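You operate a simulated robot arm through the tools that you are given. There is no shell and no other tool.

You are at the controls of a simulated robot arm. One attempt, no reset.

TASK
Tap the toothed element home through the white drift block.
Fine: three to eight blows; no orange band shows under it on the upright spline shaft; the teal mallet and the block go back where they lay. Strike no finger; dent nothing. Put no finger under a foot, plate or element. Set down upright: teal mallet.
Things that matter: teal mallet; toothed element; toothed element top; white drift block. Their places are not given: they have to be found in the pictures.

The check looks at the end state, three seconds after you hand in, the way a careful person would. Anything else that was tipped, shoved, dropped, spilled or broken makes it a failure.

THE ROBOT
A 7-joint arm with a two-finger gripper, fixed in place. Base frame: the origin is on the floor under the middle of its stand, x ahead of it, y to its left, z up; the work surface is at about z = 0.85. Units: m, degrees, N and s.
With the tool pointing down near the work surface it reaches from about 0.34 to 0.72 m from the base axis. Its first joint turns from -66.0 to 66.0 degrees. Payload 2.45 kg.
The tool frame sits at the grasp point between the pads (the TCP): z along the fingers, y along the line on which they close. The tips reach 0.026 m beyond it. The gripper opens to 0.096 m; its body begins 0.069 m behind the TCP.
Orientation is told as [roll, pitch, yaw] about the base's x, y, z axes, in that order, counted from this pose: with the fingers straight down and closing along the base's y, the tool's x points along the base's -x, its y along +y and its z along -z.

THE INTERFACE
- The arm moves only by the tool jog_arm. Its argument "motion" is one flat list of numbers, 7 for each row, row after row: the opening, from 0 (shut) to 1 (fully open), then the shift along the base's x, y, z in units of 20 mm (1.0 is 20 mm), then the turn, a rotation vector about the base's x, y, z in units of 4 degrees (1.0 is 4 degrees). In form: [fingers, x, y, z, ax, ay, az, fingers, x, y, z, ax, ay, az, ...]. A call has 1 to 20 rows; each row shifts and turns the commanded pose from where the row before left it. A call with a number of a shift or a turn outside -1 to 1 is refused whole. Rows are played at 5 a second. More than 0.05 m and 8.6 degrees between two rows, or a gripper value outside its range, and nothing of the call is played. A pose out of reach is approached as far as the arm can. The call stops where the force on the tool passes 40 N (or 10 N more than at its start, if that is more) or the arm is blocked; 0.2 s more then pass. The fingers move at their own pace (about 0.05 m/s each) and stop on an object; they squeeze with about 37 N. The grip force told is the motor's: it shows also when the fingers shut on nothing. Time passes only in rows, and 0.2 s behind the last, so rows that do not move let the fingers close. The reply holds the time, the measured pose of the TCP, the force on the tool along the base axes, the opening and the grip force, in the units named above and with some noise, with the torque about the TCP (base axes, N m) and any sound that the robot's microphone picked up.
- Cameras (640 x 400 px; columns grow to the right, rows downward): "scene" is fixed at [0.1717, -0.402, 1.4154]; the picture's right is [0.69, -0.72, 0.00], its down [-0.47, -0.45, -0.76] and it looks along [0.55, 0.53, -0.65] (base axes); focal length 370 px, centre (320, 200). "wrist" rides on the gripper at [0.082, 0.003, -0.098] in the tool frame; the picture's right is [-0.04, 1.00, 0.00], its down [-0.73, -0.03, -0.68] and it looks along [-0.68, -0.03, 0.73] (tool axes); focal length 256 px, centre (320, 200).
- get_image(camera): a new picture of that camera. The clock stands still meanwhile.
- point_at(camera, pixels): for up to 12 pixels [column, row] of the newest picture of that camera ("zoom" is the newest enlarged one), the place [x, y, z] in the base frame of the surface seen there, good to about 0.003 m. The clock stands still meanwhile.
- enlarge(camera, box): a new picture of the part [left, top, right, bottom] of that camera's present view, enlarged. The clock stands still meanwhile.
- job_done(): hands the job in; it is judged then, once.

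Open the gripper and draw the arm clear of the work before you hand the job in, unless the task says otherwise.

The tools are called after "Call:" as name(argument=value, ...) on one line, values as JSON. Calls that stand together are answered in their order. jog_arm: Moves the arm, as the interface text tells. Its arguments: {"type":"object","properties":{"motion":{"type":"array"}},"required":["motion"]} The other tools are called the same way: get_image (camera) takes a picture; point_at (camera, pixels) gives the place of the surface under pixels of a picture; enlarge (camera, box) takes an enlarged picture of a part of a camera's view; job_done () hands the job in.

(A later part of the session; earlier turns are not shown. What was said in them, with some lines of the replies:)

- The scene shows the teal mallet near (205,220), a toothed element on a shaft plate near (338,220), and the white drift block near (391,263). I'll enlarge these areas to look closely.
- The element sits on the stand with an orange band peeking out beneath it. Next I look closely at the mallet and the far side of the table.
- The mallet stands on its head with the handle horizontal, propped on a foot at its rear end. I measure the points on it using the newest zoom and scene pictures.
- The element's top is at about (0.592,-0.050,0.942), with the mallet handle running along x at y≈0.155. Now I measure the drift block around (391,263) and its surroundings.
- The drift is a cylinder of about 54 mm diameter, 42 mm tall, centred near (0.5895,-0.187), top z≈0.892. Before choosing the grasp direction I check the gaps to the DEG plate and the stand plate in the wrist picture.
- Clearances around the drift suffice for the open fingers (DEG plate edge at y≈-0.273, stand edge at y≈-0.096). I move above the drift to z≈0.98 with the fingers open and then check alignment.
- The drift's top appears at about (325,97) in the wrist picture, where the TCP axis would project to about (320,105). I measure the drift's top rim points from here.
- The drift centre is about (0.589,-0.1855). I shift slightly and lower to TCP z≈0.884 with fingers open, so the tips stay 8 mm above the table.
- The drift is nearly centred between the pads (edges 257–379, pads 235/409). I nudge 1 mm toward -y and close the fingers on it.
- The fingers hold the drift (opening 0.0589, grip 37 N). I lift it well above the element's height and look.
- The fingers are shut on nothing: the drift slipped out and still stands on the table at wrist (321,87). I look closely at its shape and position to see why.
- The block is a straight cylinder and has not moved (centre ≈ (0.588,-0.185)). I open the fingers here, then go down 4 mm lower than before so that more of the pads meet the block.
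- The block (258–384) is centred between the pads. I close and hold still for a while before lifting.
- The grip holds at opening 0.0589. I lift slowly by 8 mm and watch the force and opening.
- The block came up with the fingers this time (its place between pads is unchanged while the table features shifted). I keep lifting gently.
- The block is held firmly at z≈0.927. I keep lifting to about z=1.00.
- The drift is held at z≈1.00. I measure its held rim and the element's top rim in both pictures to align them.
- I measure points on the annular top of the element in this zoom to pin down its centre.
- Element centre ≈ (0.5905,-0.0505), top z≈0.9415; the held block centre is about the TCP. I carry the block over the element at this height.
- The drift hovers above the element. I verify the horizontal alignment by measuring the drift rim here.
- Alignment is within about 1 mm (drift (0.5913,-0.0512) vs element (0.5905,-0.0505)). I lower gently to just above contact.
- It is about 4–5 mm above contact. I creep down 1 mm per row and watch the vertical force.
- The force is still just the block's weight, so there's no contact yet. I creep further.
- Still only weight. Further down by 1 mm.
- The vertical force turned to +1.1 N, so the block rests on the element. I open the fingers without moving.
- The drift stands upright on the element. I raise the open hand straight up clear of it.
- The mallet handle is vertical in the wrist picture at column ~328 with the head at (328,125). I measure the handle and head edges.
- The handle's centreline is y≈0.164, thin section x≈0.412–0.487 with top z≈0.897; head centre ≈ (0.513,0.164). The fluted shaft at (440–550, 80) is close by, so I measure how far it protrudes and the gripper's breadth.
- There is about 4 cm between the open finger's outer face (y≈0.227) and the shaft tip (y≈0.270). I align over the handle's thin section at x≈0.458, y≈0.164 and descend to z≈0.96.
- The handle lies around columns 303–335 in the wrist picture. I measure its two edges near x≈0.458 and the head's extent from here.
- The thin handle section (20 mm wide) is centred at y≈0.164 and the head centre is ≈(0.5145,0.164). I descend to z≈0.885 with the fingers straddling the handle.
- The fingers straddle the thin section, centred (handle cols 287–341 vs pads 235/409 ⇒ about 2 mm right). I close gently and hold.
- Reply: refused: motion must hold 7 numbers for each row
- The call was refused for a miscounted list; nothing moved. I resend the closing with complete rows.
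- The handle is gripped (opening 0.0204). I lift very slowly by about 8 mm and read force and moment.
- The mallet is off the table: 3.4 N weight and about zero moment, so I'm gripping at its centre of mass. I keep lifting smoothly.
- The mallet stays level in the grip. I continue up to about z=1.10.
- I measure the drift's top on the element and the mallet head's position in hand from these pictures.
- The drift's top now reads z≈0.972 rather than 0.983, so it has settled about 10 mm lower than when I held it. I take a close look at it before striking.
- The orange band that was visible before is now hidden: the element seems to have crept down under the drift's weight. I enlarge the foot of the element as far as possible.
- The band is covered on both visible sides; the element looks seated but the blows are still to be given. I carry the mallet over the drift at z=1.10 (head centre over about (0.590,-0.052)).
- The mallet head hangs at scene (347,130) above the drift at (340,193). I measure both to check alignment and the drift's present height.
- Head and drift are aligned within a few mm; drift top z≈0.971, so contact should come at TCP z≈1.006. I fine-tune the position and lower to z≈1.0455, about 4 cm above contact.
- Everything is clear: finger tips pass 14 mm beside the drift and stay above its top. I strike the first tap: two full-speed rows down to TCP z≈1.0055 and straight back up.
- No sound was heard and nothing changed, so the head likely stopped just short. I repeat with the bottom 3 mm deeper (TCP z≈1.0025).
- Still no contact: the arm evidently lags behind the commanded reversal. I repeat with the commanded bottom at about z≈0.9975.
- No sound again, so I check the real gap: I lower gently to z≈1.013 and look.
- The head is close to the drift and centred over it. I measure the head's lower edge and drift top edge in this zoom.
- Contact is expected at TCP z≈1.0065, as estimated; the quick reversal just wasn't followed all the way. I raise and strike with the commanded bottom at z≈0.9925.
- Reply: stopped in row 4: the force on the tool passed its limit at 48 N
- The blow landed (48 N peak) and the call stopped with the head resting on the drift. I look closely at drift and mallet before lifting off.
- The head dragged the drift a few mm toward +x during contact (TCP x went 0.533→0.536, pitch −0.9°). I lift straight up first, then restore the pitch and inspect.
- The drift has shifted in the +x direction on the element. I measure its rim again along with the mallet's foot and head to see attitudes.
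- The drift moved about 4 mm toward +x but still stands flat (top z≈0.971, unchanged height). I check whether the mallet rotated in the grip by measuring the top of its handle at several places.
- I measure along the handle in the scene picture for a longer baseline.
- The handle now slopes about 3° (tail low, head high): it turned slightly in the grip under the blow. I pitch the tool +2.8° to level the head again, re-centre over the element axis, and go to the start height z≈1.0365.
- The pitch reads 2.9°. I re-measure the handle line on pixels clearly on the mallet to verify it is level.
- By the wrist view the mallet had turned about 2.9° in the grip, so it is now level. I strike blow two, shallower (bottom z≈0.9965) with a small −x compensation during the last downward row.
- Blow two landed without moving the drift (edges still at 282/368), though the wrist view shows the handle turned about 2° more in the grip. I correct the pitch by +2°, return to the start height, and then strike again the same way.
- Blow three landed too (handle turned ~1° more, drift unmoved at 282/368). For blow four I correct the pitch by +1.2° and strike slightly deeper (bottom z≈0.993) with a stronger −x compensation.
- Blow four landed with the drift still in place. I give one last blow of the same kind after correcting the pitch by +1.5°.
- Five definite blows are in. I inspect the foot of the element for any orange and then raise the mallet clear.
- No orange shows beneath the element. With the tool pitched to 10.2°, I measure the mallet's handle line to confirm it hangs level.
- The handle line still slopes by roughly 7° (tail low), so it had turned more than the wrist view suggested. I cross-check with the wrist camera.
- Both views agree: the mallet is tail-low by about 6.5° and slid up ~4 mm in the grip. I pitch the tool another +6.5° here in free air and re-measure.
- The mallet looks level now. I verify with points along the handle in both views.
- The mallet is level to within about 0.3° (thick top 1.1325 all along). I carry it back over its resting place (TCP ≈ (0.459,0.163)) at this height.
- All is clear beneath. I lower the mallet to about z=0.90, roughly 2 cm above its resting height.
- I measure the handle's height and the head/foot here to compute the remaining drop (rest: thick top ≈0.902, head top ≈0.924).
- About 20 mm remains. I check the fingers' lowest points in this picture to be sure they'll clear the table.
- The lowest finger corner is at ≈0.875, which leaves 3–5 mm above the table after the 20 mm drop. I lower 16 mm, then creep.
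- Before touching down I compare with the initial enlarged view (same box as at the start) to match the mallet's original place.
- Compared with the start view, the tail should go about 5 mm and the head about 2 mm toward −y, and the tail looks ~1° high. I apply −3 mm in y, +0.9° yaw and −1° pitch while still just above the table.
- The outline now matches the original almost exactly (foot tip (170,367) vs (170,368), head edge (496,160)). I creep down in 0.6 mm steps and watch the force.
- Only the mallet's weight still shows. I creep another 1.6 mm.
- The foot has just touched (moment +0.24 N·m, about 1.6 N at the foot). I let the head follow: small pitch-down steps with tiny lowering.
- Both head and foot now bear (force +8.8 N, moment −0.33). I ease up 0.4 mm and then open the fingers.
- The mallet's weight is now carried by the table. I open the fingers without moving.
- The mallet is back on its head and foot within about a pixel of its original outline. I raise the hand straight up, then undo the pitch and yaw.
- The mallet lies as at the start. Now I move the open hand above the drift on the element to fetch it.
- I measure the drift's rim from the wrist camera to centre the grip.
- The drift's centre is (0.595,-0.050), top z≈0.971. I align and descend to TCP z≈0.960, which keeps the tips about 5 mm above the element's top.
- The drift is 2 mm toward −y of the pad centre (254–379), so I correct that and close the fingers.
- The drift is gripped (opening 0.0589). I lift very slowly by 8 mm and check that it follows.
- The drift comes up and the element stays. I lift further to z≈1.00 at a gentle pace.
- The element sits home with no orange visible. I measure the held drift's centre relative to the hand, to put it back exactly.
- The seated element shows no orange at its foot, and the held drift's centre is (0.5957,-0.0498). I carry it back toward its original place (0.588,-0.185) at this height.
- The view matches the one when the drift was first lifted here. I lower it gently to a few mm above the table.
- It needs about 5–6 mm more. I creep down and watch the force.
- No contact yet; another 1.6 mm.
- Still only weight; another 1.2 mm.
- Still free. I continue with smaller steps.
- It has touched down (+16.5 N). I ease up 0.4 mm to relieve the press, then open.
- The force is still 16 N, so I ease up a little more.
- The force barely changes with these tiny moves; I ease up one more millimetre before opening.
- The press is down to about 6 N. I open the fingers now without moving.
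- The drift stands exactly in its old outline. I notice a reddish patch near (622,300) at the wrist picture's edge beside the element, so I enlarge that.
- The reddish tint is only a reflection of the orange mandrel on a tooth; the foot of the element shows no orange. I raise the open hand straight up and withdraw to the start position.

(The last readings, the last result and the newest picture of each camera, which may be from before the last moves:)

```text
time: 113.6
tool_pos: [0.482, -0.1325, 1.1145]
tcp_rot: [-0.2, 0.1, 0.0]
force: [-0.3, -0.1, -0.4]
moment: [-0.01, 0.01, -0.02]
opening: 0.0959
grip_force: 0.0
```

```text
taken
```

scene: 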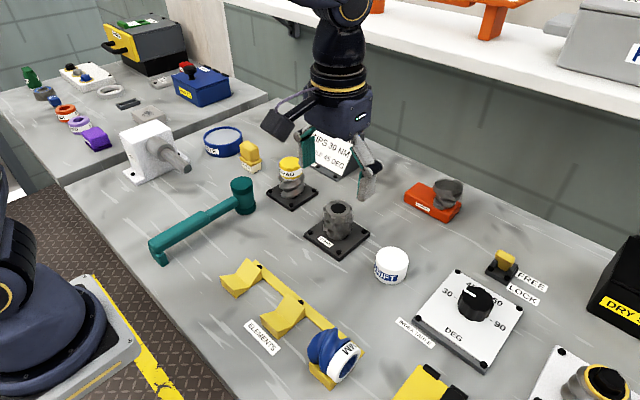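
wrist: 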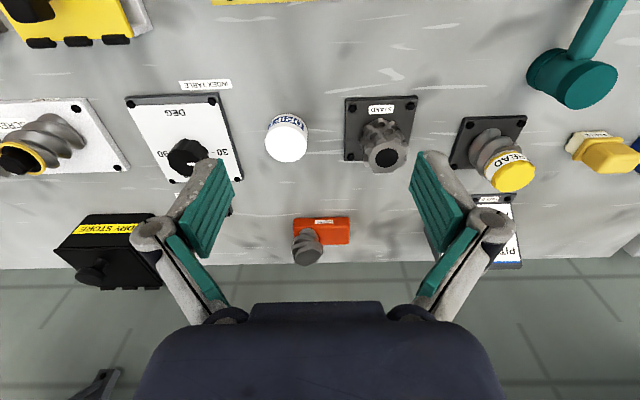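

Everything is back in place. I take a last close look at the element's foot from both cameras and at mallet and drift.

Call:
enlarge(camera="wrist", box=[335, 80, 430, 185])

Call:
enlarge(camera="scene", box=[315, 195, 365, 250])

Call:
point_at(camera="scene", pixels=[[338, 206], [391, 255], [241, 184], [205, 213], [160, 240], [172, 258]])

```text
3.81 times, centred on (382, 132) of wrist
```

zoom: 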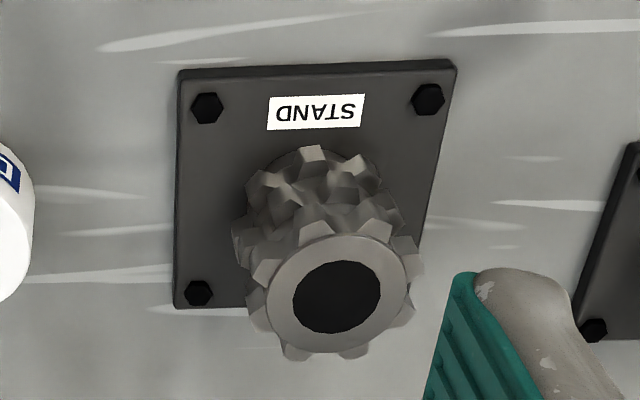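

```text
7.27 times, centred on (340, 222) of scene
```

zoom: 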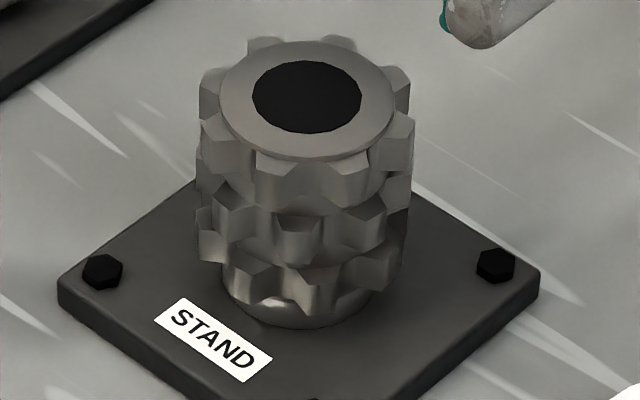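

```text
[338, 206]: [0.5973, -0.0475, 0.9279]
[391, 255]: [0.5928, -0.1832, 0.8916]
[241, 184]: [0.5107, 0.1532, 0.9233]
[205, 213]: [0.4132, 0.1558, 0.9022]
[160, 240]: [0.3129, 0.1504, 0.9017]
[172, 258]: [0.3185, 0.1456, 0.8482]
```

Neither camera shows any orange under the element, whose top is now at z≈0.928, down from 0.942. The mallet stands where it lay, the drift block is back in its place, and the gripper is open and clear. I hand the job in.

Call:
job_done()

```text
The job is handed in.
```

I handed the job in with the toothed element home, but it had slid down before I struck it. The arm gave no verdict back, so what follows is from my own pictures and readings.

- **Element:** No orange band shows under it from either camera. Its top is at z ≈ 0.928, down from 0.942. Most or all of that travel happened as slow creep under the drift block's weight while I fetched the mallet. The blows did not measurably move it.
- **Blows:** I count five definite blows through the drift block. One of the three trial strokes before them may also have touched lightly, so the count is five or six. The first definite blow peaked at 48 N and stopped the arm. No sound was picked up on any stroke, so I can't say how the check counts them.
- **Drift block:** My first lift slipped off it and it stayed standing on the table. The first definite blow also pushed it about 4 mm on the element. It is now back within about a millimetre of where it stood.
- **Mallet:** It turned about 17° in the grip over the blows. I levelled it before setting it down, and it stands on its head and foot within about a pixel of its original outline.
- **Everything else:** Nothing else in the pictures was touched or moved. I saw no dents, and no finger was struck or went under anything. The gripper is open and clear of the work.
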